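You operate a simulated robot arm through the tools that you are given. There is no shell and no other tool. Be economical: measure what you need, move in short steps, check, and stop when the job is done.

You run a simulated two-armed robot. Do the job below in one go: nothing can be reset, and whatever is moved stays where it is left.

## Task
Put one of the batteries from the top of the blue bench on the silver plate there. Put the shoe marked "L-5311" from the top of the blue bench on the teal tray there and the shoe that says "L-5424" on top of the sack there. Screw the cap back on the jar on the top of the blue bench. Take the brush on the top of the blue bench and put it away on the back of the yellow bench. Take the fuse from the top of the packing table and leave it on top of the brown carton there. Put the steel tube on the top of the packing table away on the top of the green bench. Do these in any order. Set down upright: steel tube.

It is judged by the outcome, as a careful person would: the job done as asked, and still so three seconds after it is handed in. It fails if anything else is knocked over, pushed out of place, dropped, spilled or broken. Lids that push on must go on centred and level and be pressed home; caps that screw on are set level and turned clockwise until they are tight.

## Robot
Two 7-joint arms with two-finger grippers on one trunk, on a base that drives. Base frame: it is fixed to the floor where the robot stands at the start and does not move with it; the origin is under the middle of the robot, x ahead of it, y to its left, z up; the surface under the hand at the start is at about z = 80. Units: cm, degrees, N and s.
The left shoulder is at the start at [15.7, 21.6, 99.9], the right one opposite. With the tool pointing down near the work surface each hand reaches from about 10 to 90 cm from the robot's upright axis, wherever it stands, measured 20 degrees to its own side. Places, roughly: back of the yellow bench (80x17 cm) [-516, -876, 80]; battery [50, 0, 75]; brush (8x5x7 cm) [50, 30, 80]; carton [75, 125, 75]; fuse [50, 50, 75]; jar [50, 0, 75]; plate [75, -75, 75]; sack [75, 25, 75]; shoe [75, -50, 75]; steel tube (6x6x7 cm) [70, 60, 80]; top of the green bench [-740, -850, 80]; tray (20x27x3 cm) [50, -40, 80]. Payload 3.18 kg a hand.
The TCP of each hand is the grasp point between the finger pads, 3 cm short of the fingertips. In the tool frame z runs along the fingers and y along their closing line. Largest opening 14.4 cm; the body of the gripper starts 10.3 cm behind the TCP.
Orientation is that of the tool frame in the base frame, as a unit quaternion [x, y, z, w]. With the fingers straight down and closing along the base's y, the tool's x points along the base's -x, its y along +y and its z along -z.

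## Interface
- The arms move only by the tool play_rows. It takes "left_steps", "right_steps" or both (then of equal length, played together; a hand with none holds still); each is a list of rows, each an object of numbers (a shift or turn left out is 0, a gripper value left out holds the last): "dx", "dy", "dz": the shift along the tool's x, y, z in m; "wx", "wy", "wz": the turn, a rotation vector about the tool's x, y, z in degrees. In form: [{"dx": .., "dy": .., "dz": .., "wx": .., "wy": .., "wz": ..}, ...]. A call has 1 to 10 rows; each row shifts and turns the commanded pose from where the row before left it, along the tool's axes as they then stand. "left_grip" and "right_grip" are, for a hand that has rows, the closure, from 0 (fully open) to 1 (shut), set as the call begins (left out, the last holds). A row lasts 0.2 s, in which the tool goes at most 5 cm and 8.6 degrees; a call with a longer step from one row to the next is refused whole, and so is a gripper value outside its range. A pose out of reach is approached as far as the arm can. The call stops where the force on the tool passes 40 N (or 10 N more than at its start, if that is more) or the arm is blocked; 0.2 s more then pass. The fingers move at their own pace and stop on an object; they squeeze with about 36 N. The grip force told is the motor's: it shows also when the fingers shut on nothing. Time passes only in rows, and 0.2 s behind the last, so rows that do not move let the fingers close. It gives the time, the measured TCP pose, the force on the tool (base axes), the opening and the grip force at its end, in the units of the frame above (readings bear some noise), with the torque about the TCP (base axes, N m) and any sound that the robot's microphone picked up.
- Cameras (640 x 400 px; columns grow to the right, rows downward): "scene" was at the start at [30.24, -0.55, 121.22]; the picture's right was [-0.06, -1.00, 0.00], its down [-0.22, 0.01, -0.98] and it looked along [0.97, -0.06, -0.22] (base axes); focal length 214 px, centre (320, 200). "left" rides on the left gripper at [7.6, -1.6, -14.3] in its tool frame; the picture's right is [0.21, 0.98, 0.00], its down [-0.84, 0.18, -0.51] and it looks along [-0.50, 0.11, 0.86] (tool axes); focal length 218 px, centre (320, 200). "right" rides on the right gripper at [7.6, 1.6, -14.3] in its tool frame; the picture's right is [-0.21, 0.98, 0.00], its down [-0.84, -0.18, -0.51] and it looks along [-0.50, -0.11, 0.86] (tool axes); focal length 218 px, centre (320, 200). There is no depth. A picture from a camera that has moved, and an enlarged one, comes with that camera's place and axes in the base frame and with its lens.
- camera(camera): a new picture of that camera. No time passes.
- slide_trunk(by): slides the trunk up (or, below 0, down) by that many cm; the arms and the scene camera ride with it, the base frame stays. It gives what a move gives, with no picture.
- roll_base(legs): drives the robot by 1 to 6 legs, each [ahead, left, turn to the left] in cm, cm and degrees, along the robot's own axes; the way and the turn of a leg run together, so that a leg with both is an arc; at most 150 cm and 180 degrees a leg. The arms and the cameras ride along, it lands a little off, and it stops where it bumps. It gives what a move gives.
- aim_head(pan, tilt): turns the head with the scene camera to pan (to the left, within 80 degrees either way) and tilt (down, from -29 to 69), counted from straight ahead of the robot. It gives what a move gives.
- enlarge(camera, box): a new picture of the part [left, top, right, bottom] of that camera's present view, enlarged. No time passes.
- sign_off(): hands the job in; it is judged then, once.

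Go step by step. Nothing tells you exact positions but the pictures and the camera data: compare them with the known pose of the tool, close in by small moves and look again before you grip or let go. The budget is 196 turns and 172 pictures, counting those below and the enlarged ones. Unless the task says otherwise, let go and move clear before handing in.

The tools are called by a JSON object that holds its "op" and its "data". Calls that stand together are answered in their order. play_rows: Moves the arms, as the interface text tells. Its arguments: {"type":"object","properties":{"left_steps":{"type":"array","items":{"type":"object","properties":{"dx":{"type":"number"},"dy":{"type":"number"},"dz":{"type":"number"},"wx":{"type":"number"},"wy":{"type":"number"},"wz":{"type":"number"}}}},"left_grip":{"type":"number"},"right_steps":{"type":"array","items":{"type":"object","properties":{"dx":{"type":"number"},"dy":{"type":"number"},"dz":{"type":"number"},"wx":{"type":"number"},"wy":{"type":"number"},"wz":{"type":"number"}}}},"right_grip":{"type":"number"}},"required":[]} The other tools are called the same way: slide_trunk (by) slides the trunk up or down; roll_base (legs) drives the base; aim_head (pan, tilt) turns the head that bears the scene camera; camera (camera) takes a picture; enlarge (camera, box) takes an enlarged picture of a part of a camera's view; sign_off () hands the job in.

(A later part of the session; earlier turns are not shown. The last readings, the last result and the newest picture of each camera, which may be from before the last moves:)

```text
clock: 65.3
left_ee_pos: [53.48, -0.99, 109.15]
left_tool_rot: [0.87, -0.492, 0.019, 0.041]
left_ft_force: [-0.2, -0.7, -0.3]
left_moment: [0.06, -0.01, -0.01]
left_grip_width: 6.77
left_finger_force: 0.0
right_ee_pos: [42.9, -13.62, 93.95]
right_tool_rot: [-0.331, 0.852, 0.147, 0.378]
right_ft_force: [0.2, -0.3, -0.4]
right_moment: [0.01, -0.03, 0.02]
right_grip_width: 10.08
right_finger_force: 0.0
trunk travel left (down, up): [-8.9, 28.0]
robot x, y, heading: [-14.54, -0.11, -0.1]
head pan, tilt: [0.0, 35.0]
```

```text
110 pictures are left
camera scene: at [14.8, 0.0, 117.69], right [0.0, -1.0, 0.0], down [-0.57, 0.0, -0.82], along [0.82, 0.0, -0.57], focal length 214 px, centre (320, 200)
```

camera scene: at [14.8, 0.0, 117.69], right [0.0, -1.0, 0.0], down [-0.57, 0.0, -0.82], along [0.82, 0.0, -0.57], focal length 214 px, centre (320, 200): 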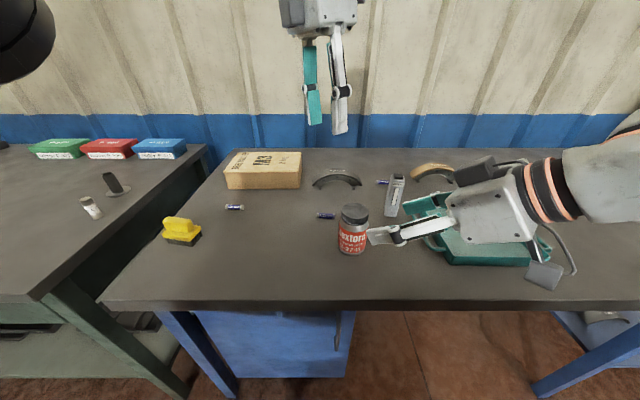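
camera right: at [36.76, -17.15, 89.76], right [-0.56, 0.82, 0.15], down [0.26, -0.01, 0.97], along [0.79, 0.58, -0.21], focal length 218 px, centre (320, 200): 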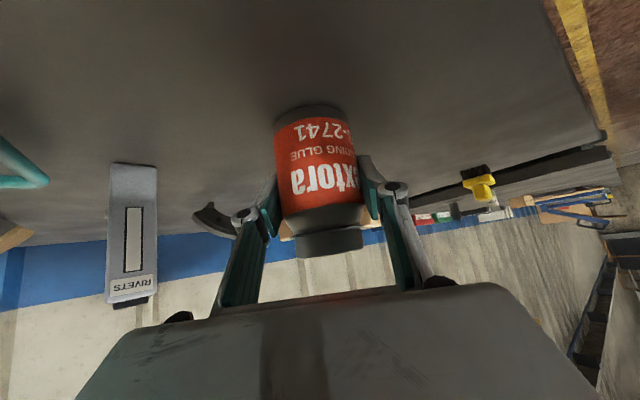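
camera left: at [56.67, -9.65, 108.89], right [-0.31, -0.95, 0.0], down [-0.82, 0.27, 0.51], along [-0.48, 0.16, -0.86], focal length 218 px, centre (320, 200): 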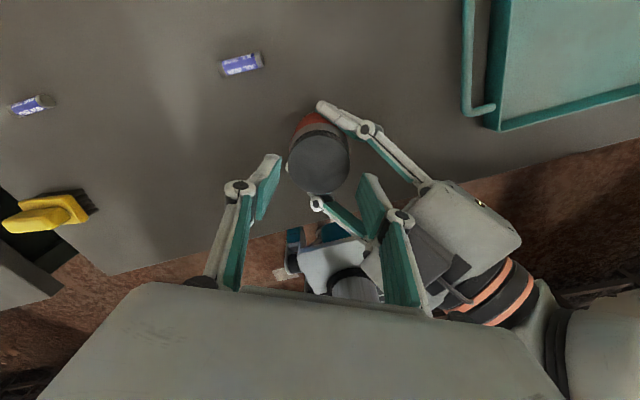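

Jar is closed and standing. Now raise and straighten the right hand and take a look at the tan shoe and tray.

{"op": "play_rows", "data": {"right_steps": [{"dx": -0.03, "dz": -0.027}, {"dx": -0.03, "dz": -0.027}, {"dx": -0.03, "dz": -0.027}, {"wy": 8}, {"wy": 8}, {"wy": 8}, {"wy": 8}, {"wy": 8}, {"wy": 8}], "right_grip": 0}}

{"op": "play_rows", "data": {"right_steps": [{"wz": 8.4}, {"wz": 8.4}, {"wz": 8.4}, {"wz": 8.4}, {"wz": 8.4}]}}

{"op": "camera", "data": {"camera": "right"}}

{"op": "enlarge", "data": {"camera": "scene", "box": [290, 130, 610, 330]}}

```text
clock: 67.3
left_ee_pos: [53.45, -0.77, 109.02]
left_tool_rot: [0.87, -0.492, 0.02, 0.04]
left_ft_force: [0.7, 0.2, 0.2]
left_moment: [0.03, -0.02, 0.02]
left_grip_width: 6.75
left_finger_force: 0.0
right_ee_pos: [42.82, -13.65, 105.78]
right_tool_rot: [-0.344, 0.887, 0.111, 0.287]
right_ft_force: [0.6, 0.1, -0.1]
right_moment: [0.01, -0.02, 0.01]
right_grip_width: 14.42
right_finger_force: 0.1
right hand out of reach, approached as far as the arm can: row 5, 6, 7, 8, 9
trunk travel left (down, up): [-8.9, 28.0]
robot x, y, heading: [-14.9, 0.1, -0.1]
head pan, tilt: [0.0, 35.0]
```

```text
clock: 68.5
left_ee_pos: [53.53, -0.92, 108.94]
left_tool_rot: [0.87, -0.491, 0.019, 0.04]
left_ft_force: [0.5, -0.3, 0.8]
left_moment: [-0.01, 0.0, -0.01]
left_grip_width: 6.79
left_finger_force: 0.0
right_ee_pos: [42.76, -13.66, 106.04]
right_tool_rot: [-0.002, 0.951, 0.207, 0.228]
right_ft_force: [0.2, 0.0, -0.4]
right_moment: [-0.02, 0.0, 0.01]
right_grip_width: 14.39
right_finger_force: 0.1
trunk travel left (down, up): [-8.9, 28.0]
robot x, y, heading: [-14.8, 0.31, -0.0]
head pan, tilt: [0.0, 35.0]
```

```text
109 pictures are left
camera right: at [29.71, -17.15, 114.87], right [0.09, 0.88, 0.48], down [0.55, -0.44, 0.71], along [0.83, 0.2, -0.52], focal length 218 px, centre (320, 200)
```

right: 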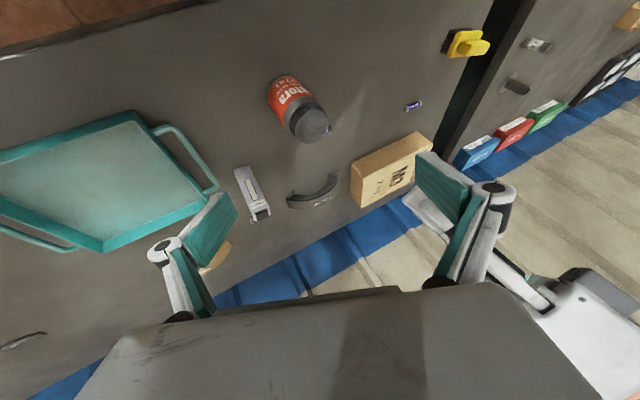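

```text
2.00 times, centred on (450, 230) of scene
camera zoom: at [14.86, 0.02, 117.66], right [0.0, -1.0, 0.0], down [-0.57, 0.0, -0.82], along [0.82, 0.0, -0.57], focal length 429 px, centre (60, 140)
```

zoom: 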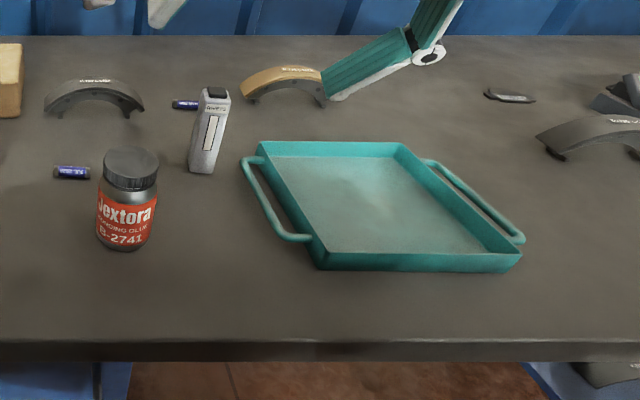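

Right hand is still partly tilted. Move it forward-right toward the tan shoe at safe height, then straighten it there.

{"op": "play_rows", "data": {"right_steps": [{"dx": -0.031, "dy": -0.0323, "dz": 0.0133}, {"dx": -0.031, "dy": -0.0323, "dz": 0.0133}, {"dx": -0.031, "dy": -0.0323, "dz": 0.0133}, {"dx": -0.031, "dy": -0.0323, "dz": 0.0133}, {"dx": -0.031, "dy": -0.0323, "dz": 0.0133}, {"dx": -0.031, "dy": -0.0323, "dz": 0.0133}]}}

{"op": "play_rows", "data": {"right_steps": [{"wx": 4.8, "wy": 5.35}, {"wx": 4.8, "wy": 5.35}, {"wx": 4.8, "wy": 5.35}, {"wx": 4.8, "wy": 5.35}, {"wx": 4.8, "wy": 5.35}]}}

{"op": "camera", "data": {"camera": "right"}}

```text
clock: 69.9
left_ee_pos: [53.45, -0.88, 109.03]
left_tool_rot: [0.87, -0.492, 0.019, 0.039]
left_ft_force: [-1.1, -0.2, -0.4]
left_moment: [-0.01, -0.05, -0.04]
left_grip_width: 6.76
left_finger_force: 0.0
right_ee_pos: [64.0, -29.25, 100.3]
right_tool_rot: [-0.004, 0.951, 0.208, 0.228]
right_ft_force: [0.1, 0.5, -0.6]
right_moment: [-0.02, 0.01, -0.02]
right_grip_width: 14.4
right_finger_force: 0.1
right hand out of reach, approached as far as the arm can: row 6
trunk travel left (down, up): [-8.9, 28.0]
robot x, y, heading: [-14.75, 0.24, 0.2]
head pan, tilt: [0.0, 35.0]
```

```text
clock: 71.1
left_ee_pos: [53.57, -0.87, 108.99]
left_tool_rot: [0.87, -0.492, 0.02, 0.04]
left_ft_force: [0.7, 0.8, -0.6]
left_moment: [0.0, -0.02, -0.03]
left_grip_width: 6.79
left_finger_force: 0.0
right_ee_pos: [63.74, -28.22, 97.57]
right_tool_rot: [-0.018, 0.961, 0.19, 0.2]
right_ft_force: [0.0, -0.1, 0.1]
right_moment: [0.01, 0.02, 0.04]
right_grip_width: 14.39
right_finger_force: 0.0
right hand out of reach, approached as far as the arm can: row 1, 2, 3, 4, 5
trunk travel left (down, up): [-8.9, 28.0]
robot x, y, heading: [-15.0, 0.33, -0.0]
head pan, tilt: [0.0, 35.0]
```

```text
107 pictures are left
camera right: at [51.15, -31.71, 107.25], right [0.09, 0.9, 0.43], down [0.6, -0.39, 0.7], along [0.79, 0.2, -0.57], focal length 218 px, centre (320, 200)
```

right: 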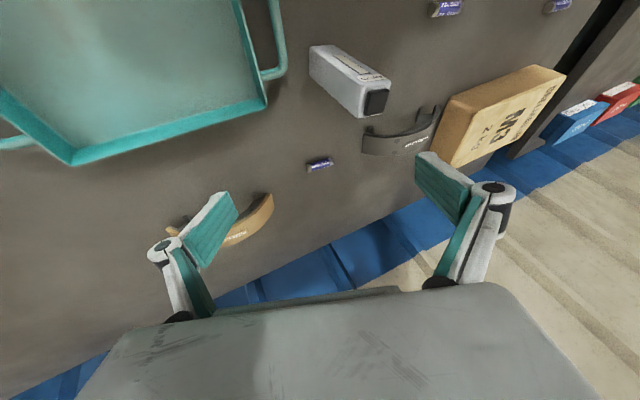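

That's a reach limit since I backed up 15 cm. Pull the right hand back, drive forward 15 cm, then straighten.

{"op": "play_rows", "data": {"right_steps": [{"dx": 0.033, "dy": 0.008, "dz": -0.0235}, {"dx": 0.033, "dy": 0.008, "dz": -0.0235}, {"dx": 0.033, "dy": 0.008, "dz": -0.0235}]}}

{"op": "roll_base", "data": {"legs": [[14, 0, 0]]}}

{"op": "play_rows", "data": {"right_steps": [{"wx": 4.8, "wy": 5.35}, {"wx": 4.8, "wy": 5.35}, {"wx": 4.8, "wy": 5.35}, {"wx": 4.8, "wy": 5.35}, {"wx": 4.0, "wy": 4.4}]}}

{"op": "camera", "data": {"camera": "right"}}

```text
clock: 71.9
left_ee_pos: [53.43, -1.04, 109.11]
left_tool_rot: [0.871, -0.49, 0.02, 0.04]
left_ft_force: [-0.4, -0.2, 0.7]
left_moment: [-0.05, -0.02, -0.02]
left_grip_width: 6.76
left_finger_force: 0.1
right_ee_pos: [51.27, -28.4, 100.47]
right_tool_rot: [-0.017, 0.961, 0.19, 0.201]
right_ft_force: [-0.2, -0.2, -1.0]
right_moment: [-0.01, -0.05, 0.01]
right_grip_width: 14.42
right_finger_force: 0.0
trunk travel left (down, up): [-8.9, 28.0]
robot x, y, heading: [-15.12, 0.02, -0.0]
head pan, tilt: [0.0, 35.0]
```

```text
clock: 73.2
left_ee_pos: [67.88, -0.98, 109.03]
left_tool_rot: [0.87, -0.491, 0.021, 0.04]
left_ft_force: [-0.4, 0.8, -0.1]
left_moment: [0.01, 0.01, 0.01]
left_grip_width: 6.77
left_finger_force: 0.0
right_ee_pos: [65.68, -28.43, 100.37]
right_tool_rot: [-0.017, 0.961, 0.19, 0.202]
right_ft_force: [-0.2, -0.7, 0.0]
right_moment: [0.03, 0.01, 0.04]
right_grip_width: 14.43
right_finger_force: 0.1
trunk travel left (down, up): [-8.9, 28.0]
robot x, y, heading: [-0.55, 0.48, 0.2]
head pan, tilt: [0.0, 35.0]
```

```text
clock: 74.4
left_ee_pos: [67.73, -0.83, 109.0]
left_tool_rot: [0.87, -0.49, 0.021, 0.042]
left_ft_force: [0.0, 0.4, 0.6]
left_moment: [0.01, -0.03, -0.02]
left_grip_width: 6.8
left_finger_force: 0.1
right_ee_pos: [65.58, -27.79, 100.09]
right_tool_rot: [-0.025, 0.994, 0.07, 0.074]
right_ft_force: [0.2, -0.4, -0.1]
right_moment: [-0.01, -0.01, 0.02]
right_grip_width: 14.42
right_finger_force: 0.2
right hand out of reach, approached as far as the arm can: row 3, 4, 5
trunk travel left (down, up): [-8.9, 28.0]
robot x, y, heading: [-0.65, 0.02, -0.0]
head pan, tilt: [0.0, 35.0]
```

```text
106 pictures are left
camera right: at [55.93, -28.6, 113.21], right [0.15, 0.98, 0.17], down [0.77, -0.22, 0.6], along [0.62, 0.04, -0.78], focal length 218 px, centre (320, 200)
```

right: 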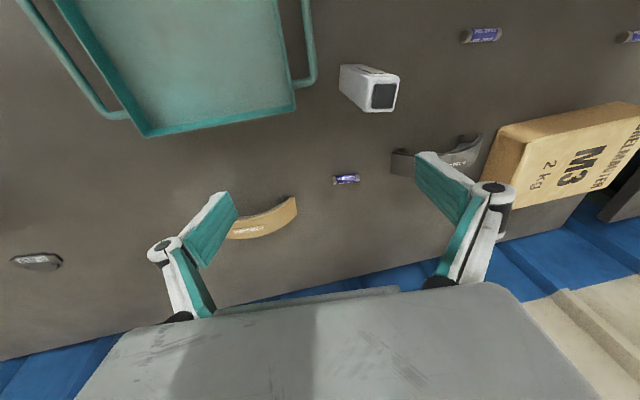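

Nearly vertical. Lower slightly, finish straightening, and yaw 90° so the fingers close along x across the shoe's width.

{"op": "play_rows", "data": {"right_steps": [{"dz": 0.03}, {"wx": 3, "wy": 3}, {"wx": 2.5, "wy": 3}, {"dx": -0.02, "dy": -0.03}, {"dx": -0.02, "dy": -0.03}, {"dx": -0.02, "dy": -0.03}, {"dx": -0.02, "dy": -0.02}]}}

{"op": "play_rows", "data": {"right_steps": [{"wz": 8.5}, {"wz": 8.5}, {"wz": 8.5}, {"wz": 8.5}, {"wz": 8.5}, {"wz": 8.5}, {"wz": 8.5}, {"wz": 8.5}, {"wz": 8.5}, {"wz": 8.5}]}}

{"op": "camera", "data": {"camera": "right"}}

{"op": "enlarge", "data": {"camera": "scene", "box": [340, 100, 580, 250]}}

```text
clock: 76.0
left_ee_pos: [67.86, -0.91, 109.08]
left_tool_rot: [0.87, -0.49, 0.021, 0.041]
left_ft_force: [-0.5, -0.5, -0.1]
left_moment: [0.01, 0.0, 0.01]
left_grip_width: 6.8
left_finger_force: 0.1
right_ee_pos: [65.79, -29.17, 97.03]
right_tool_rot: [-0.022, 0.997, 0.042, 0.053]
right_ft_force: [0.1, -0.5, -0.7]
right_moment: [-0.03, 0.01, 0.02]
right_grip_width: 14.41
right_finger_force: 0.1
right hand out of reach, approached as far as the arm can: row 3, 4, 5, 6, 7
trunk travel left (down, up): [-8.9, 28.0]
robot x, y, heading: [-0.72, -0.22, -0.3]
head pan, tilt: [0.0, 35.0]
```

```text
clock: 78.2
left_ee_pos: [67.91, -0.87, 108.88]
left_tool_rot: [0.87, -0.491, 0.019, 0.04]
left_ft_force: [0.0, 0.2, -0.1]
left_moment: [0.02, -0.02, 0.0]
left_grip_width: 6.75
left_finger_force: 0.1
right_ee_pos: [65.73, -29.0, 97.09]
right_tool_rot: [0.656, 0.752, 0.065, 0.005]
right_ft_force: [-0.3, 0.5, 0.5]
right_moment: [0.02, 0.0, -0.01]
right_grip_width: 14.41
right_finger_force: 0.1
trunk travel left (down, up): [-8.9, 28.0]
robot x, y, heading: [-0.6, -0.06, -0.4]
head pan, tilt: [0.0, 35.0]
```

```text
105 pictures are left
camera right: at [65.11, -22.6, 112.03], right [0.99, -0.08, 0.09], down [-0.11, -0.9, 0.42], along [0.04, -0.43, -0.9], focal length 218 px, centre (320, 200)
```

right: 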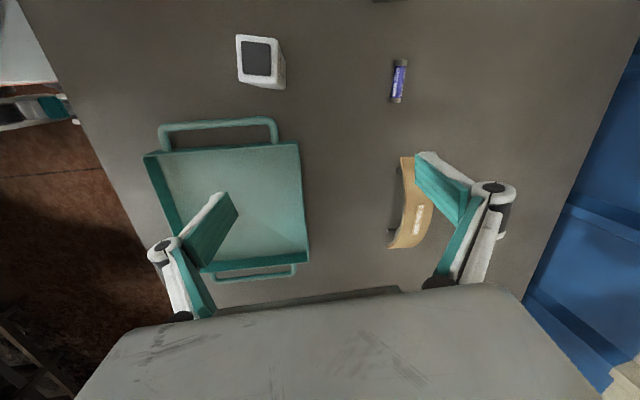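

```text
2.67 times, centred on (460, 175) of scene
camera zoom: at [29.13, 0.01, 117.66], right [0.0, -1.0, 0.0], down [-0.57, 0.0, -0.82], along [0.82, 0.0, -0.57], focal length 572 px, centre (-53, 267)
```

zoom: 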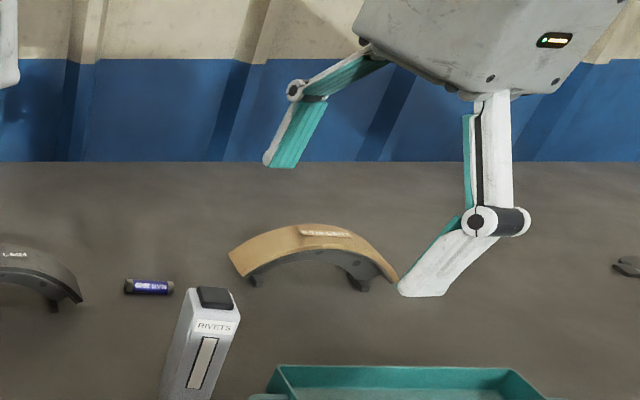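

Right hand is at its reach limit for the tan shoe from here; I'll do that after shifting the base right. From here the left hand can do L-5424 (about [79,-5.5]) onto the sack (top z≈88, centre [83,18]). Straighten the left hand and go above the shoe.

{"op": "play_rows", "data": {"left_steps": [{"dz": 0.02, "wx": 2.6, "wy": -4.4}, {"dz": 0.02, "wz": 8.2}, {"dz": 0.02, "wz": 8.2}, {"dz": 0.02, "wz": 8.2}, {"dz": 0.01, "wz": 8.2}, {"dx": 0.012, "dy": -0.028, "dz": 0.01}, {"dx": 0.012, "dy": -0.028, "dz": 0.01}, {"dx": 0.011, "dy": -0.028, "dz": 0.01}, {"dx": 0.011, "dy": -0.028, "dz": 0.005}], "left_grip": 0}}

{"op": "camera", "data": {"camera": "left"}}

{"op": "camera", "data": {"camera": "scene"}}

```text
clock: 79.9
left_ee_pos: [74.7, 0.67, 103.81]
left_tool_rot: [0.709, -0.687, 0.086, 0.133]
left_ft_force: [-0.8, -0.1, -0.4]
left_moment: [0.02, 0.03, -0.04]
left_grip_width: 14.39
left_finger_force: 0.1
left hand out of reach, approached as far as the arm can: row 7, 8
right_ee_pos: [65.89, -28.94, 97.02]
right_tool_rot: [0.654, 0.754, 0.064, 0.005]
right_ft_force: [-0.1, 0.0, 0.2]
right_moment: [-0.01, 0.03, -0.03]
right_grip_width: 14.4
right_finger_force: 0.1
trunk travel left (down, up): [-8.9, 28.0]
robot x, y, heading: [-0.87, 0.27, 0.1]
head pan, tilt: [0.0, 35.0]
stopped in row 8 (left hand): the arm was blocked; the commanded pose is now the measured one
```

```text
103 pictures are left
camera left: at [77.49, -2.16, 119.62], right [-0.97, -0.22, 0.13], down [-0.18, 0.95, 0.24], along [-0.18, 0.2, -0.96], focal length 218 px, centre (320, 200)
```

left: 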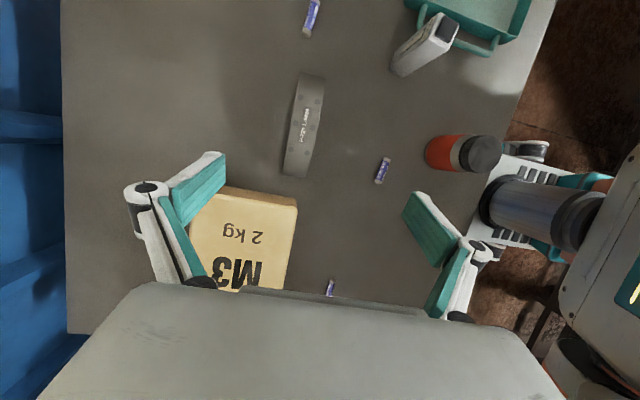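

```text
102 pictures are left
camera scene: at [29.23, 0.04, 117.6], right [0.0, -1.0, 0.0], down [-0.57, 0.0, -0.82], along [0.82, 0.0, -0.57], focal length 214 px, centre (320, 200)
```

scene: 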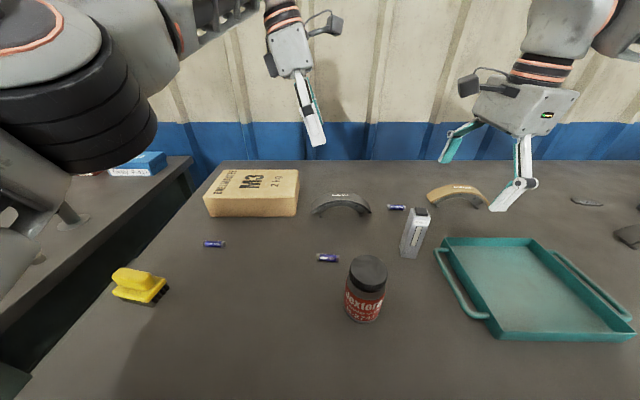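

Vertical reach suffers because the shoulders are low. Raise the trunk 12 cm so the hands can be vertical at transit height.

{"op": "slide_trunk", "data": {"by": 12}}

{"op": "play_rows", "data": {"left_steps": [{"dz": 0.03}, {"dz": 0.03}, {"dz": 0.03}, {"dz": 0.03}], "right_steps": [{"dz": 0.02}, {"dz": 0.02}, {"dz": 0.02}, {"dz": 0.02}]}}

```text
clock: 81.4
left_ee_pos: [61.16, 0.9, 139.55]
left_tool_rot: [-0.677, 0.699, -0.23, -0.005]
left_ft_force: [0.8, -0.1, -1.3]
left_moment: [0.01, 0.06, 0.01]
left_grip_width: 14.38
left_finger_force: 0.2
right_ee_pos: [65.99, -29.03, 108.97]
right_tool_rot: [0.654, 0.753, 0.064, 0.004]
right_ft_force: [0.2, -0.9, -0.1]
right_moment: [0.02, 0.01, -0.01]
right_grip_width: 14.41
right_finger_force: 0.0
trunk travel left (down, up): [-20.9, 16.0]
robot x, y, heading: [-0.53, -0.14, -0.0]
head pan, tilt: [0.0, 35.0]
```

```text
clock: 82.4
left_ee_pos: [64.86, -3.62, 127.73]
left_tool_rot: [-0.678, 0.701, -0.221, 0.006]
left_ft_force: [1.1, -1.0, 0.9]
left_moment: [0.02, 0.03, -0.01]
left_grip_width: 14.38
left_finger_force: 0.1
right_ee_pos: [66.85, -28.19, 101.11]
right_tool_rot: [0.654, 0.754, 0.064, 0.005]
right_ft_force: [0.7, -0.2, -1.0]
right_moment: [0.04, 0.02, 0.05]
right_grip_width: 14.38
right_finger_force: 0.0
trunk travel left (down, up): [-20.9, 16.0]
robot x, y, heading: [-0.75, -0.1, -0.2]
head pan, tilt: [0.0, 35.0]
```

{"op": "play_rows", "data": {"left_steps": [{"wx": -4.7, "wy": -4.3}, {"wx": -4.7, "wy": -4.3}, {"wx": -4.7, "wy": -4.3}, {"wx": -4.7, "wy": -4.3}, {"dz": 0.04}, {"dz": 0.04}, {"dz": 0.04}, {"dz": 0.04}, {"dz": 0.04}, {"dz": 0.04}]}}

{"op": "camera", "data": {"camera": "left"}}

```text
clock: 84.6
left_ee_pos: [67.15, -6.09, 103.17]
left_tool_rot: [-0.691, 0.714, -0.112, 0.003]
left_ft_force: [-0.2, -0.4, 0.2]
left_moment: [-0.02, 0.01, 0.01]
left_grip_width: 14.39
left_finger_force: 0.1
left hand out of reach, approached as far as the arm can: row 2, 3, 4
right_ee_pos: [66.75, -28.12, 101.12]
right_tool_rot: [0.654, 0.754, 0.064, 0.005]
right_ft_force: [-0.7, -0.7, -0.2]
right_moment: [0.03, 0.0, 0.01]
right_grip_width: 14.37
right_finger_force: 0.0
trunk travel left (down, up): [-20.9, 16.0]
robot x, y, heading: [-0.74, 0.3, 0.1]
head pan, tilt: [0.0, 35.0]
```

```text
101 pictures are left
camera left: at [66.14, -11.45, 118.52], right [-0.97, -0.18, -0.13], down [-0.22, 0.92, 0.34], along [0.06, 0.36, -0.93], focal length 218 px, centre (320, 200)
```

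left: 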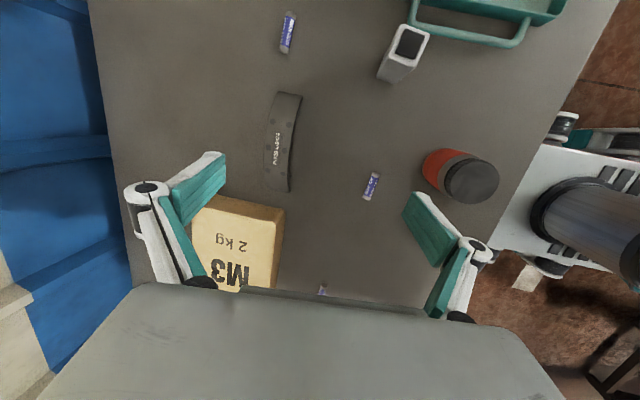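

Finish straightening the left hand, then shift over the shoe.

{"op": "play_rows", "data": {"left_steps": [{"wx": -4.8, "wy": -4.4}, {"wx": -4.8, "wy": -4.4}, {"dy": -0.03, "dz": 0.01}, {"dy": -0.03, "dz": 0.01}, {"dy": -0.03, "dz": 0.01}, {"dy": -0.02, "dz": 0.01}]}}

{"op": "camera", "data": {"camera": "left"}}

```text
clock: 85.3
left_ee_pos: [73.07, 7.17, 106.96]
left_tool_rot: [0.768, -0.637, 0.051, 0.047]
left_ft_force: [1.4, -0.2, -0.4]
left_moment: [0.02, 0.03, -0.01]
left_grip_width: 14.41
left_finger_force: 0.0
left hand out of reach, approached as far as the arm can: row 2, 3
right_ee_pos: [66.85, -28.05, 101.12]
right_tool_rot: [0.653, 0.754, 0.065, 0.005]
right_ft_force: [-0.4, -0.4, 0.4]
right_moment: [0.07, 0.06, 0.01]
right_grip_width: 14.41
right_finger_force: 0.1
trunk travel left (down, up): [-20.9, 16.0]
robot x, y, heading: [-0.61, 0.24, 0.1]
head pan, tilt: [0.0, 35.0]
stopped in row 3 (left hand): the arm was blocked; the commanded pose is now the measured one
```

```text
100 pictures are left
camera left: at [75.75, 2.12, 122.09], right [-0.92, -0.38, 0.04], down [-0.34, 0.86, 0.39], along [-0.18, 0.34, -0.92], focal length 218 px, centre (320, 200)
```

left: 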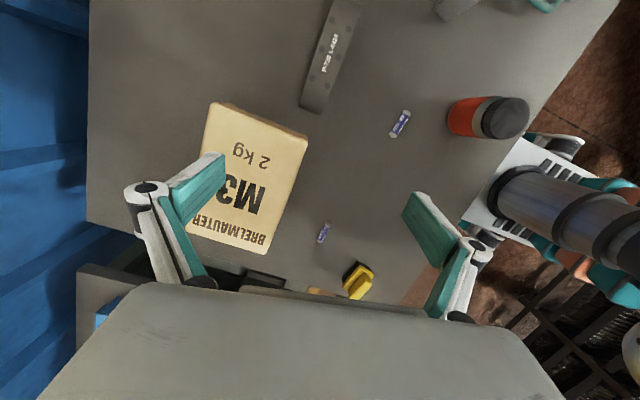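

The left arm is hitting joint limits stretched out. Retract it, straighten, then drive nearer.

{"op": "play_rows", "data": {"left_steps": [{"dx": -0.027, "dy": 0.0356}, {"dx": -0.027, "dy": 0.0356}, {"dx": -0.027, "dy": 0.0356}, {"dx": -0.027, "dy": 0.0356}, {"dx": -0.027, "dy": 0.0356}, {"wy": -8}, {"wz": 8}]}}

{"op": "roll_base", "data": {"legs": [[8, 0, 0]]}}

{"op": "camera", "data": {"camera": "scene"}}

```text
clock: 86.9
left_ee_pos: [52.9, 16.96, 105.22]
left_tool_rot: [0.722, -0.692, -0.001, 0.0]
left_ft_force: [-0.1, 0.4, 0.2]
left_moment: [-0.05, 0.0, -0.01]
left_grip_width: 14.4
left_finger_force: 0.0
right_ee_pos: [66.63, -28.04, 101.42]
right_tool_rot: [0.654, 0.754, 0.065, 0.006]
right_ft_force: [0.4, 0.6, 0.8]
right_moment: [-0.03, 0.0, 0.01]
right_grip_width: 14.4
right_finger_force: 0.1
trunk travel left (down, up): [-20.9, 16.0]
robot x, y, heading: [-0.63, -0.37, 0.3]
head pan, tilt: [0.0, 35.0]
```

```text
clock: 87.9
left_ee_pos: [60.93, 16.82, 105.21]
left_tool_rot: [0.722, -0.692, -0.001, 0.0]
left_ft_force: [0.4, -0.1, -0.4]
left_moment: [-0.02, 0.05, 0.02]
left_grip_width: 14.39
left_finger_force: 0.0
right_ee_pos: [74.49, -28.1, 101.18]
right_tool_rot: [0.654, 0.754, 0.066, 0.006]
right_ft_force: [0.1, -0.2, -1.3]
right_moment: [-0.03, 0.04, -0.04]
right_grip_width: 14.42
right_finger_force: 0.1
trunk travel left (down, up): [-20.9, 16.0]
robot x, y, heading: [6.87, -0.28, 0.1]
head pan, tilt: [0.0, 35.0]
```

```text
99 pictures are left
camera scene: at [24.83, 0.03, 131.64], right [0.0, -1.0, 0.0], down [-0.57, 0.0, -0.82], along [0.82, 0.0, -0.57], focal length 214 px, centre (320, 200)
```

scene: 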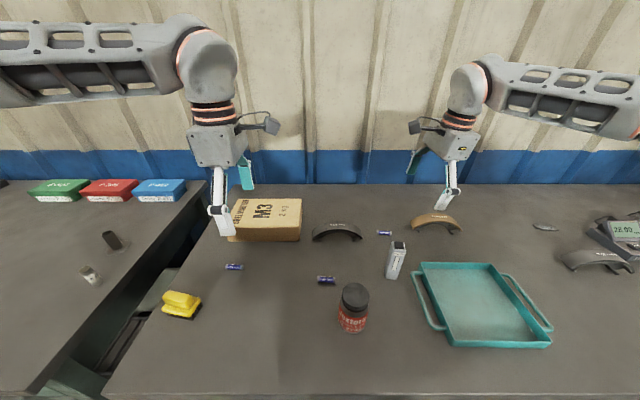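

Trunk up with base nearer (x=6.9). Move the left hand over the dark shoe.

{"op": "play_rows", "data": {"left_steps": [{"dx": 0.0387, "dy": -0.0268, "dz": 0.01}, {"dx": 0.0387, "dy": -0.0268, "dz": 0.01}, {"dx": 0.0387, "dy": -0.0268, "dz": 0.01}, {"dx": 0.0387, "dy": -0.0268, "dz": 0.01}, {"dx": 0.0387, "dy": -0.0268, "dz": 0.01}, {"dx": 0.0387, "dy": -0.0268, "dz": 0.01}]}}

{"op": "camera", "data": {"camera": "left"}}

{"op": "camera", "data": {"camera": "scene"}}

```text
clock: 89.3
left_ee_pos: [80.88, 6.54, 101.3]
left_tool_rot: [0.773, -0.633, 0.021, 0.031]
left_ft_force: [0.6, 0.3, -0.2]
left_moment: [-0.03, -0.01, 0.02]
left_grip_width: 14.4
left_finger_force: 0.0
left hand out of reach, approached as far as the arm can: row 6
right_ee_pos: [74.65, -27.92, 101.25]
right_tool_rot: [0.653, 0.755, 0.064, 0.005]
right_ft_force: [-0.3, 0.1, 0.1]
right_moment: [-0.05, 0.02, -0.01]
right_grip_width: 14.4
right_finger_force: 0.0
trunk travel left (down, up): [-20.9, 16.0]
robot x, y, heading: [7.28, -0.06, 0.2]
head pan, tilt: [0.0, 35.0]
stopped in row 6 (left hand): the arm was blocked; the commanded pose is now the measured one
```

```text
98 pictures are left
camera left: at [83.97, 0.49, 116.06], right [-0.92, -0.4, 0.04], down [-0.34, 0.83, 0.45], along [-0.21, 0.4, -0.89], focal length 218 px, centre (320, 200)
```

left: 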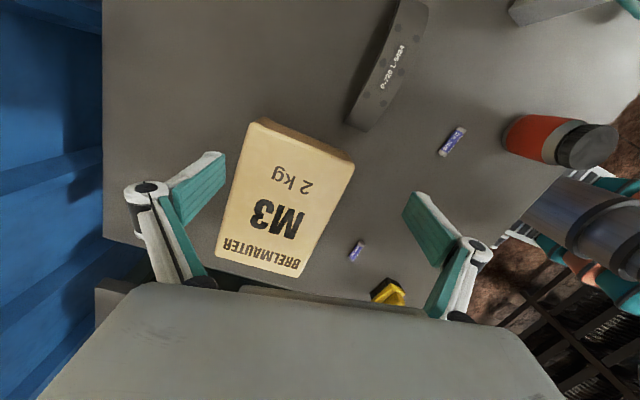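

```text
97 pictures are left
camera scene: at [24.83, 0.2, 131.62], right [0.0, -1.0, 0.0], down [-0.57, 0.0, -0.82], along [0.82, 0.0, -0.57], focal length 214 px, centre (320, 200)
```

scene: 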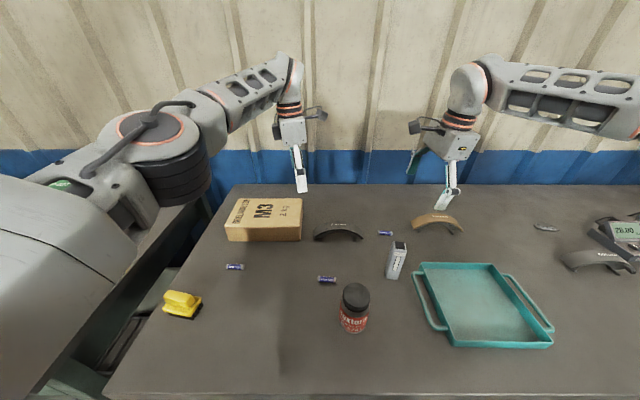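

The left arm is cramped reaching across. Retract it and drive 15 cm right so the shoe is on its own side.

{"op": "play_rows", "data": {"left_steps": [{"dx": -0.0135, "dy": 0.043}, {"dx": -0.0135, "dy": 0.043}, {"dx": -0.0135, "dy": 0.043}, {"dx": -0.0135, "dy": 0.043}, {"wz": 5, "wy": -4}]}}

{"op": "roll_base", "data": {"legs": [[0, -18, 0]]}}

{"op": "camera", "data": {"camera": "scene"}}

```text
clock: 90.5
left_ee_pos: [62.61, 7.83, 101.46]
left_tool_rot: [0.743, -0.67, -0.006, 0.005]
left_ft_force: [0.2, 0.9, 0.0]
left_moment: [-0.03, 0.02, -0.01]
left_grip_width: 14.38
left_finger_force: 0.1
right_ee_pos: [74.63, -28.19, 101.2]
right_tool_rot: [0.654, 0.753, 0.065, 0.005]
right_ft_force: [-0.1, -1.3, 0.3]
right_moment: [0.02, 0.02, 0.0]
right_grip_width: 14.39
right_finger_force: 0.0
trunk travel left (down, up): [-20.9, 16.0]
robot x, y, heading: [7.02, 0.44, 0.0]
head pan, tilt: [0.0, 35.0]
```

```text
clock: 92.8
left_ee_pos: [62.52, -10.18, 101.51]
left_tool_rot: [0.742, -0.67, -0.007, 0.005]
left_ft_force: [-0.2, -0.4, -0.5]
left_moment: [0.07, -0.02, -0.01]
left_grip_width: 14.38
left_finger_force: 0.0
right_ee_pos: [74.43, -46.32, 101.2]
right_tool_rot: [0.654, 0.754, 0.066, 0.005]
right_ft_force: [-0.7, -0.1, -0.4]
right_moment: [0.03, -0.02, 0.02]
right_grip_width: 14.42
right_finger_force: 0.1
trunk travel left (down, up): [-20.9, 16.0]
robot x, y, heading: [7.33, -17.99, -0.1]
head pan, tilt: [0.0, 35.0]
```

```text
96 pictures are left
camera scene: at [24.75, -18.14, 131.65], right [0.0, -1.0, 0.0], down [-0.57, 0.0, -0.82], along [0.82, 0.0, -0.57], focal length 214 px, centre (320, 200)
```

scene: 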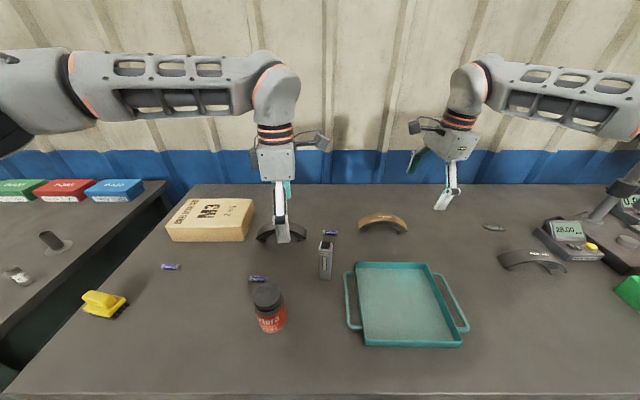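

Good pose for both arms. Look with the left camera for the exact shoe position.

{"op": "play_rows", "data": {"left_steps": [{"dy": -0.03, "dz": 0.01}, {"dx": -0.01, "dy": -0.03, "dz": 0.01}, {"dx": -0.01, "dy": -0.03, "dz": 0.01}, {"dx": -0.01, "dy": -0.03, "dz": 0.01}]}}

{"op": "camera", "data": {"camera": "left"}}

{"op": "enlarge", "data": {"camera": "scene", "box": [150, 140, 470, 340]}}

```text
clock: 93.8
left_ee_pos: [74.35, -5.74, 97.23]
left_tool_rot: [0.743, -0.67, -0.007, 0.004]
left_ft_force: [0.4, 1.5, -0.5]
left_moment: [0.01, 0.0, -0.05]
left_grip_width: 14.4
left_finger_force: 0.1
right_ee_pos: [74.48, -46.25, 101.14]
right_tool_rot: [0.654, 0.754, 0.065, 0.005]
right_ft_force: [0.3, 0.5, -0.5]
right_moment: [0.0, 0.01, -0.01]
right_grip_width: 14.39
right_finger_force: 0.1
trunk travel left (down, up): [-20.9, 16.0]
robot x, y, heading: [7.2, -18.0, 0.1]
head pan, tilt: [0.0, 35.0]
```

```text
95 pictures are left
camera left: at [76.87, -13.22, 111.51], right [-0.95, -0.31, 0.01], down [-0.26, 0.82, 0.51], along [-0.17, 0.48, -0.86], focal length 218 px, centre (320, 200)
```

left: 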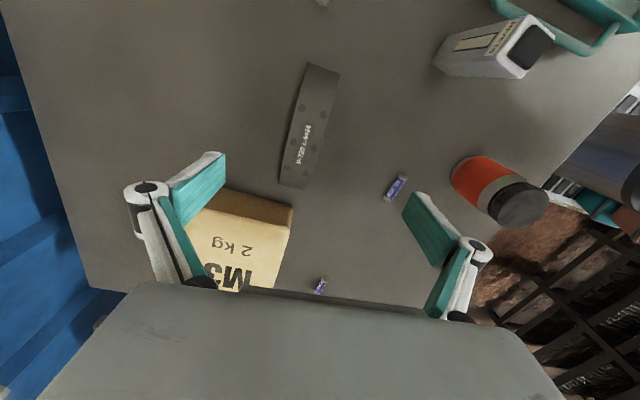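

```text
2.00 times, centred on (310, 240) of scene
camera zoom: at [24.82, -18.09, 131.63], right [0.0, -1.0, 0.0], down [-0.57, 0.0, -0.82], along [0.82, 0.0, -0.57], focal length 429 px, centre (340, 120)
```

zoom: 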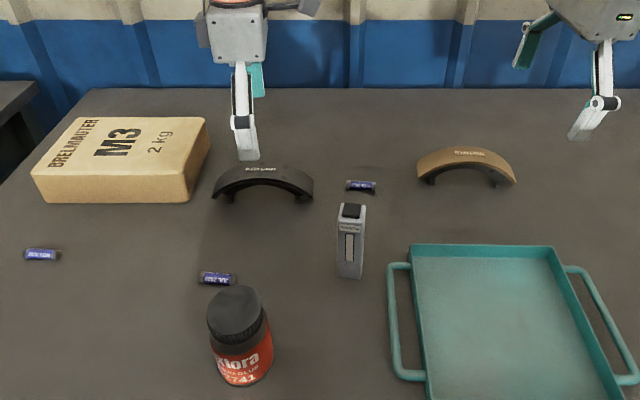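

Shoe L-5424 is at about [76.1,-5.9], aligned along y, crown z≈86. Align yaw and descend partway.

{"op": "play_rows", "data": {"left_steps": [{"wz": 5.5}, {"dy": -0.0175, "dz": 0.02}, {"dz": 0.03}, {"dz": 0.025}]}}

{"op": "camera", "data": {"camera": "left"}}

{"op": "enlarge", "data": {"camera": "scene", "box": [220, 180, 348, 260]}}

```text
clock: 94.8
left_ee_pos: [75.89, -6.01, 89.43]
left_tool_rot: [0.71, -0.704, -0.006, 0.004]
left_ft_force: [0.7, 0.6, -0.5]
left_moment: [0.01, 0.04, -0.01]
left_grip_width: 14.39
left_finger_force: 0.0
right_ee_pos: [74.56, -46.21, 101.21]
right_tool_rot: [0.654, 0.754, 0.065, 0.004]
right_ft_force: [0.5, -0.5, 0.5]
right_moment: [-0.01, -0.02, 0.02]
right_grip_width: 14.4
right_finger_force: 0.1
trunk travel left (down, up): [-20.9, 16.0]
robot x, y, heading: [7.31, -18.0, -0.2]
head pan, tilt: [0.0, 35.0]
```

```text
93 pictures are left
camera left: at [77.67, -13.59, 103.72], right [-0.98, -0.22, 0.02], down [-0.18, 0.84, 0.51], along [-0.12, 0.5, -0.86], focal length 218 px, centre (320, 200)
```

left: 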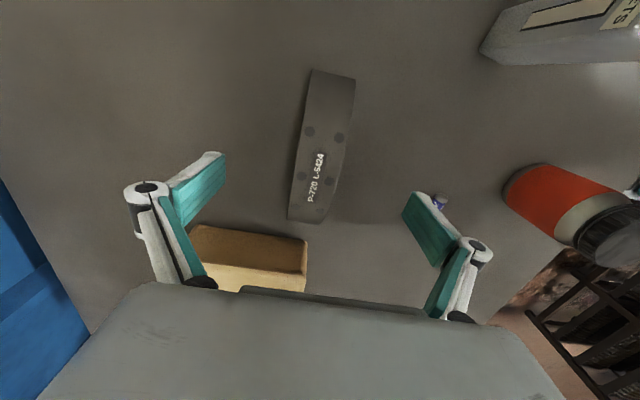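

```text
5.00 times, centred on (284, 220) of scene
camera zoom: at [24.82, -18.11, 131.63], right [0.0, -1.0, 0.0], down [-0.57, 0.0, -0.82], along [0.82, 0.0, -0.57], focal length 1072 px, centre (500, 100)
```

zoom: 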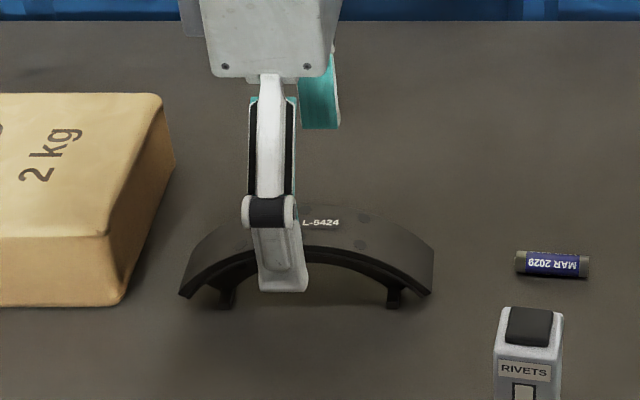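

Aligned. Shift 0.5 cm in +y, descend to z≈86 and grip.

{"op": "play_rows", "data": {"left_steps": [{"dx": -0.005, "dy": -0.001, "dz": 0.012}, {"dz": 0.012}, {"dz": 0.009}]}}

{"op": "play_rows", "data": {"left_steps": [{}, {}, {}, {}], "left_grip": 1}}

{"op": "enlarge", "data": {"camera": "scene", "box": [220, 180, 348, 260]}}

```text
clock: 95.6
left_ee_pos: [75.81, -5.28, 86.37]
left_tool_rot: [0.71, -0.704, -0.007, 0.005]
left_ft_force: [-0.2, -0.3, -0.1]
left_moment: [-0.01, 0.0, 0.0]
left_grip_width: 14.37
left_finger_force: 0.2
right_ee_pos: [74.59, -46.26, 101.2]
right_tool_rot: [0.654, 0.754, 0.065, 0.006]
right_ft_force: [0.5, -0.7, -0.1]
right_moment: [0.02, 0.02, -0.02]
right_grip_width: 14.38
right_finger_force: 0.1
trunk travel left (down, up): [-20.9, 16.0]
robot x, y, heading: [6.9, -17.84, -0.2]
head pan, tilt: [0.0, 35.0]
```

```text
clock: 96.6
left_ee_pos: [75.88, -5.32, 86.37]
left_tool_rot: [0.711, -0.704, -0.006, 0.005]
left_ft_force: [0.6, 0.9, 1.3]
left_moment: [-0.01, 0.05, -0.02]
left_grip_width: 3.91
left_finger_force: 36.4
right_ee_pos: [74.46, -46.28, 101.31]
right_tool_rot: [0.654, 0.754, 0.065, 0.006]
right_ft_force: [0.3, 0.0, 0.2]
right_moment: [-0.03, 0.01, 0.0]
right_grip_width: 14.4
right_finger_force: 0.0
trunk travel left (down, up): [-20.9, 16.0]
robot x, y, heading: [7.53, -17.98, 0.2]
head pan, tilt: [0.0, 35.0]
```

```text
5.00 times, centred on (284, 220) of scene
camera zoom: at [24.74, -18.1, 131.65], right [0.0, -1.0, 0.0], down [-0.57, 0.0, -0.82], along [0.82, 0.0, -0.57], focal length 1072 px, centre (500, 100)
```

zoom: 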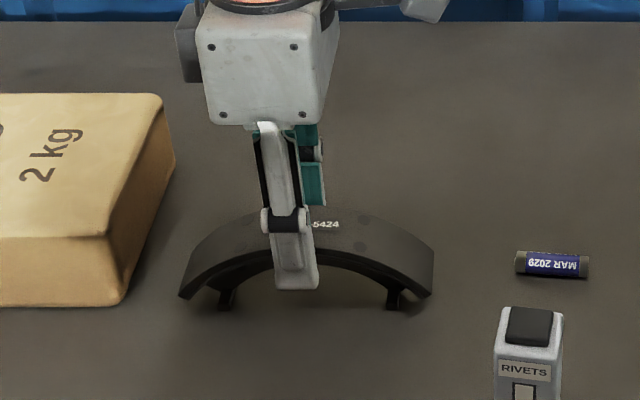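

Shoe gripped (3.9 cm). Lift it, then drive 14 cm left so the sack is in easy reach.

{"op": "play_rows", "data": {"left_steps": [{"dz": -0.03}, {"dz": -0.04}, {"dz": -0.04}, {"dz": -0.03}]}}

{"op": "roll_base", "data": {"legs": [[0, 14, 0]]}}

{"op": "camera", "data": {"camera": "scene"}}

```text
clock: 97.6
left_ee_pos: [76.21, -5.45, 100.66]
left_tool_rot: [0.71, -0.704, -0.007, 0.005]
left_ft_force: [0.1, -0.7, -3.4]
left_moment: [0.03, 0.0, 0.0]
left_grip_width: 3.93
left_finger_force: 35.5
right_ee_pos: [74.46, -46.36, 101.37]
right_tool_rot: [0.654, 0.753, 0.065, 0.005]
right_ft_force: [-0.5, -0.6, -0.1]
right_moment: [0.0, -0.02, 0.03]
right_grip_width: 14.39
right_finger_force: 0.0
trunk travel left (down, up): [-20.9, 16.0]
robot x, y, heading: [7.36, -18.29, -0.1]
head pan, tilt: [0.0, 35.0]
```

```text
clock: 99.5
left_ee_pos: [76.18, 8.58, 100.4]
left_tool_rot: [0.71, -0.704, -0.006, 0.005]
left_ft_force: [0.1, 0.7, -4.8]
left_moment: [-0.02, 0.0, 0.0]
left_grip_width: 3.91
left_finger_force: 36.6
right_ee_pos: [74.51, -32.27, 101.29]
right_tool_rot: [0.655, 0.753, 0.065, 0.006]
right_ft_force: [0.0, 0.1, 0.0]
right_moment: [0.02, -0.02, 0.0]
right_grip_width: 14.37
right_finger_force: 0.1
trunk travel left (down, up): [-20.9, 16.0]
robot x, y, heading: [7.02, -4.47, -0.2]
head pan, tilt: [0.0, 35.0]
```

```text
90 pictures are left
camera scene: at [24.78, -4.08, 131.64], right [0.0, -1.0, 0.0], down [-0.57, 0.0, -0.82], along [0.82, 0.0, -0.57], focal length 214 px, centre (320, 200)
```

scene: 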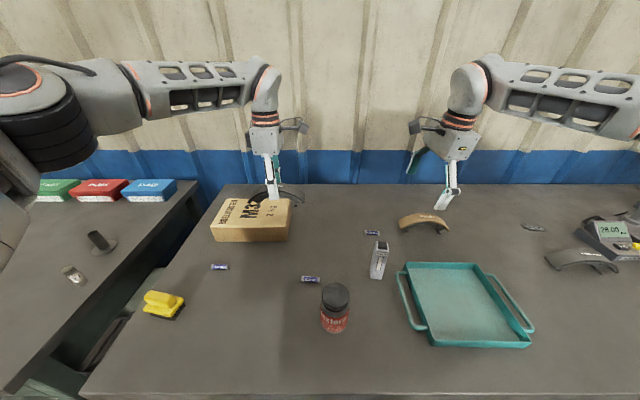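

Move over the sack centre [82.5,18] and lower partway.

{"op": "play_rows", "data": {"left_steps": [{"dx": -0.032, "dy": -0.02}, {"dx": -0.032, "dy": -0.02}, {"dx": -0.032, "dy": -0.02}, {"dz": 0.02}, {"dz": 0.02}]}}

{"op": "enlarge", "data": {"camera": "scene", "box": [180, 150, 340, 250]}}

{"op": "camera", "data": {"camera": "left"}}

```text
clock: 100.7
left_ee_pos: [82.04, 18.24, 96.36]
left_tool_rot: [0.709, -0.705, -0.006, 0.004]
left_ft_force: [-0.8, 0.1, -4.8]
left_moment: [-0.03, -0.02, -0.02]
left_grip_width: 3.91
left_finger_force: 35.8
right_ee_pos: [74.54, -32.2, 101.29]
right_tool_rot: [0.654, 0.753, 0.065, 0.005]
right_ft_force: [-0.5, 0.1, -0.8]
right_moment: [-0.03, 0.0, 0.03]
right_grip_width: 14.41
right_finger_force: 0.0
trunk travel left (down, up): [-20.9, 16.0]
robot x, y, heading: [7.06, -3.92, 0.2]
head pan, tilt: [0.0, 35.0]
```

```text
4.00 times, centred on (260, 200) of scene
camera zoom: at [24.84, -4.08, 131.63], right [0.0, -1.0, 0.0], down [-0.57, 0.0, -0.82], along [0.82, 0.0, -0.57], focal length 858 px, centre (560, 200)
```

zoom: 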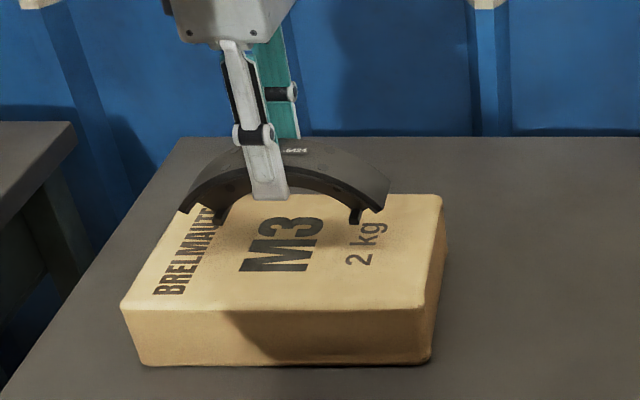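

```text
88 pictures are left
camera left: at [83.9, 10.62, 110.61], right [-0.98, -0.22, 0.02], down [-0.18, 0.84, 0.51], along [-0.12, 0.5, -0.86], focal length 218 px, centre (320, 200)
```

left: 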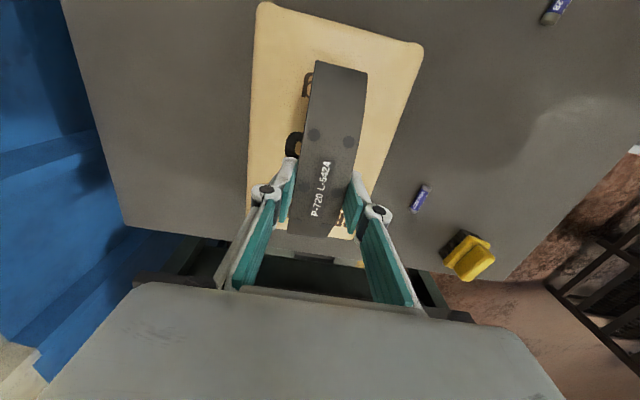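

Nicely over the sack. Lower gently until contact.

{"op": "play_rows", "data": {"left_steps": [{"dz": 0.015}, {"dz": 0.01}, {"dz": 0.004}, {"dz": 0.003}]}}

{"op": "enlarge", "data": {"camera": "scene", "box": [180, 150, 340, 250]}}

```text
clock: 101.7
left_ee_pos: [82.08, 18.18, 93.5]
left_tool_rot: [0.71, -0.704, -0.005, 0.004]
left_ft_force: [0.0, 0.4, 2.7]
left_moment: [0.09, 0.1, -0.03]
left_grip_width: 3.91
left_finger_force: 35.7
right_ee_pos: [74.47, -32.3, 101.38]
right_tool_rot: [0.654, 0.753, 0.065, 0.006]
right_ft_force: [0.1, -0.9, 0.3]
right_moment: [0.01, 0.04, 0.0]
right_grip_width: 14.4
right_finger_force: 0.1
trunk travel left (down, up): [-20.9, 16.0]
robot x, y, heading: [7.3, -4.25, 0.1]
head pan, tilt: [0.0, 35.0]
```

```text
4.00 times, centred on (260, 200) of scene
camera zoom: at [24.71, -4.12, 131.68], right [0.0, -1.0, 0.0], down [-0.57, 0.0, -0.82], along [0.82, 0.0, -0.57], focal length 858 px, centre (560, 200)
```

zoom: 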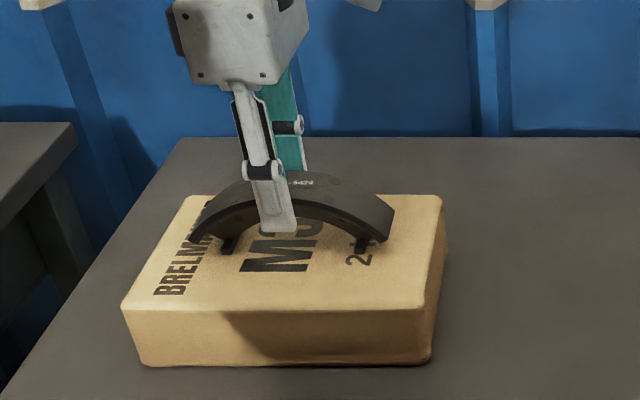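

Contact reached. Release and lift away.

{"op": "play_rows", "data": {"left_steps": [{"dz": 0.001}, {}, {}, {"dz": -0.03}, {"dz": -0.04}, {"dz": -0.03}], "left_grip": 0.3}}

{"op": "enlarge", "data": {"camera": "scene", "box": [180, 150, 340, 250]}}

```text
clock: 103.0
left_ee_pos: [82.08, 18.11, 103.46]
left_tool_rot: [0.709, -0.705, -0.006, 0.005]
left_ft_force: [-0.3, 0.1, 0.4]
left_moment: [0.0, -0.01, 0.0]
left_grip_width: 10.09
left_finger_force: 0.1
right_ee_pos: [74.48, -32.28, 101.28]
right_tool_rot: [0.654, 0.754, 0.065, 0.007]
right_ft_force: [-0.6, -0.5, -0.3]
right_moment: [0.07, 0.01, 0.0]
right_grip_width: 14.36
right_finger_force: 0.0
trunk travel left (down, up): [-20.9, 16.0]
robot x, y, heading: [7.36, -4.21, -0.0]
head pan, tilt: [0.0, 35.0]
```

```text
4.00 times, centred on (260, 200) of scene
camera zoom: at [24.7, -4.16, 131.66], right [0.0, -1.0, 0.0], down [-0.57, 0.0, -0.82], along [0.82, 0.0, -0.57], focal length 858 px, centre (560, 200)
```

zoom: 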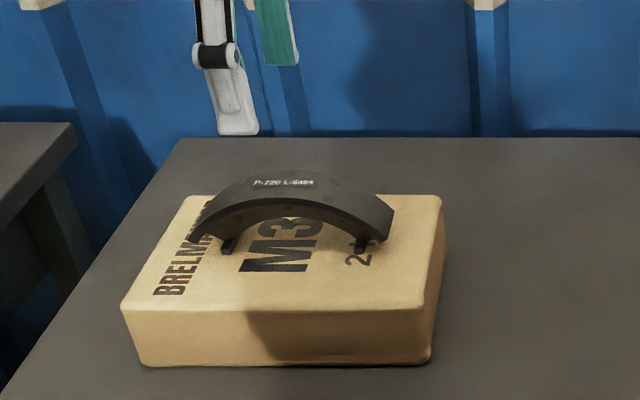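

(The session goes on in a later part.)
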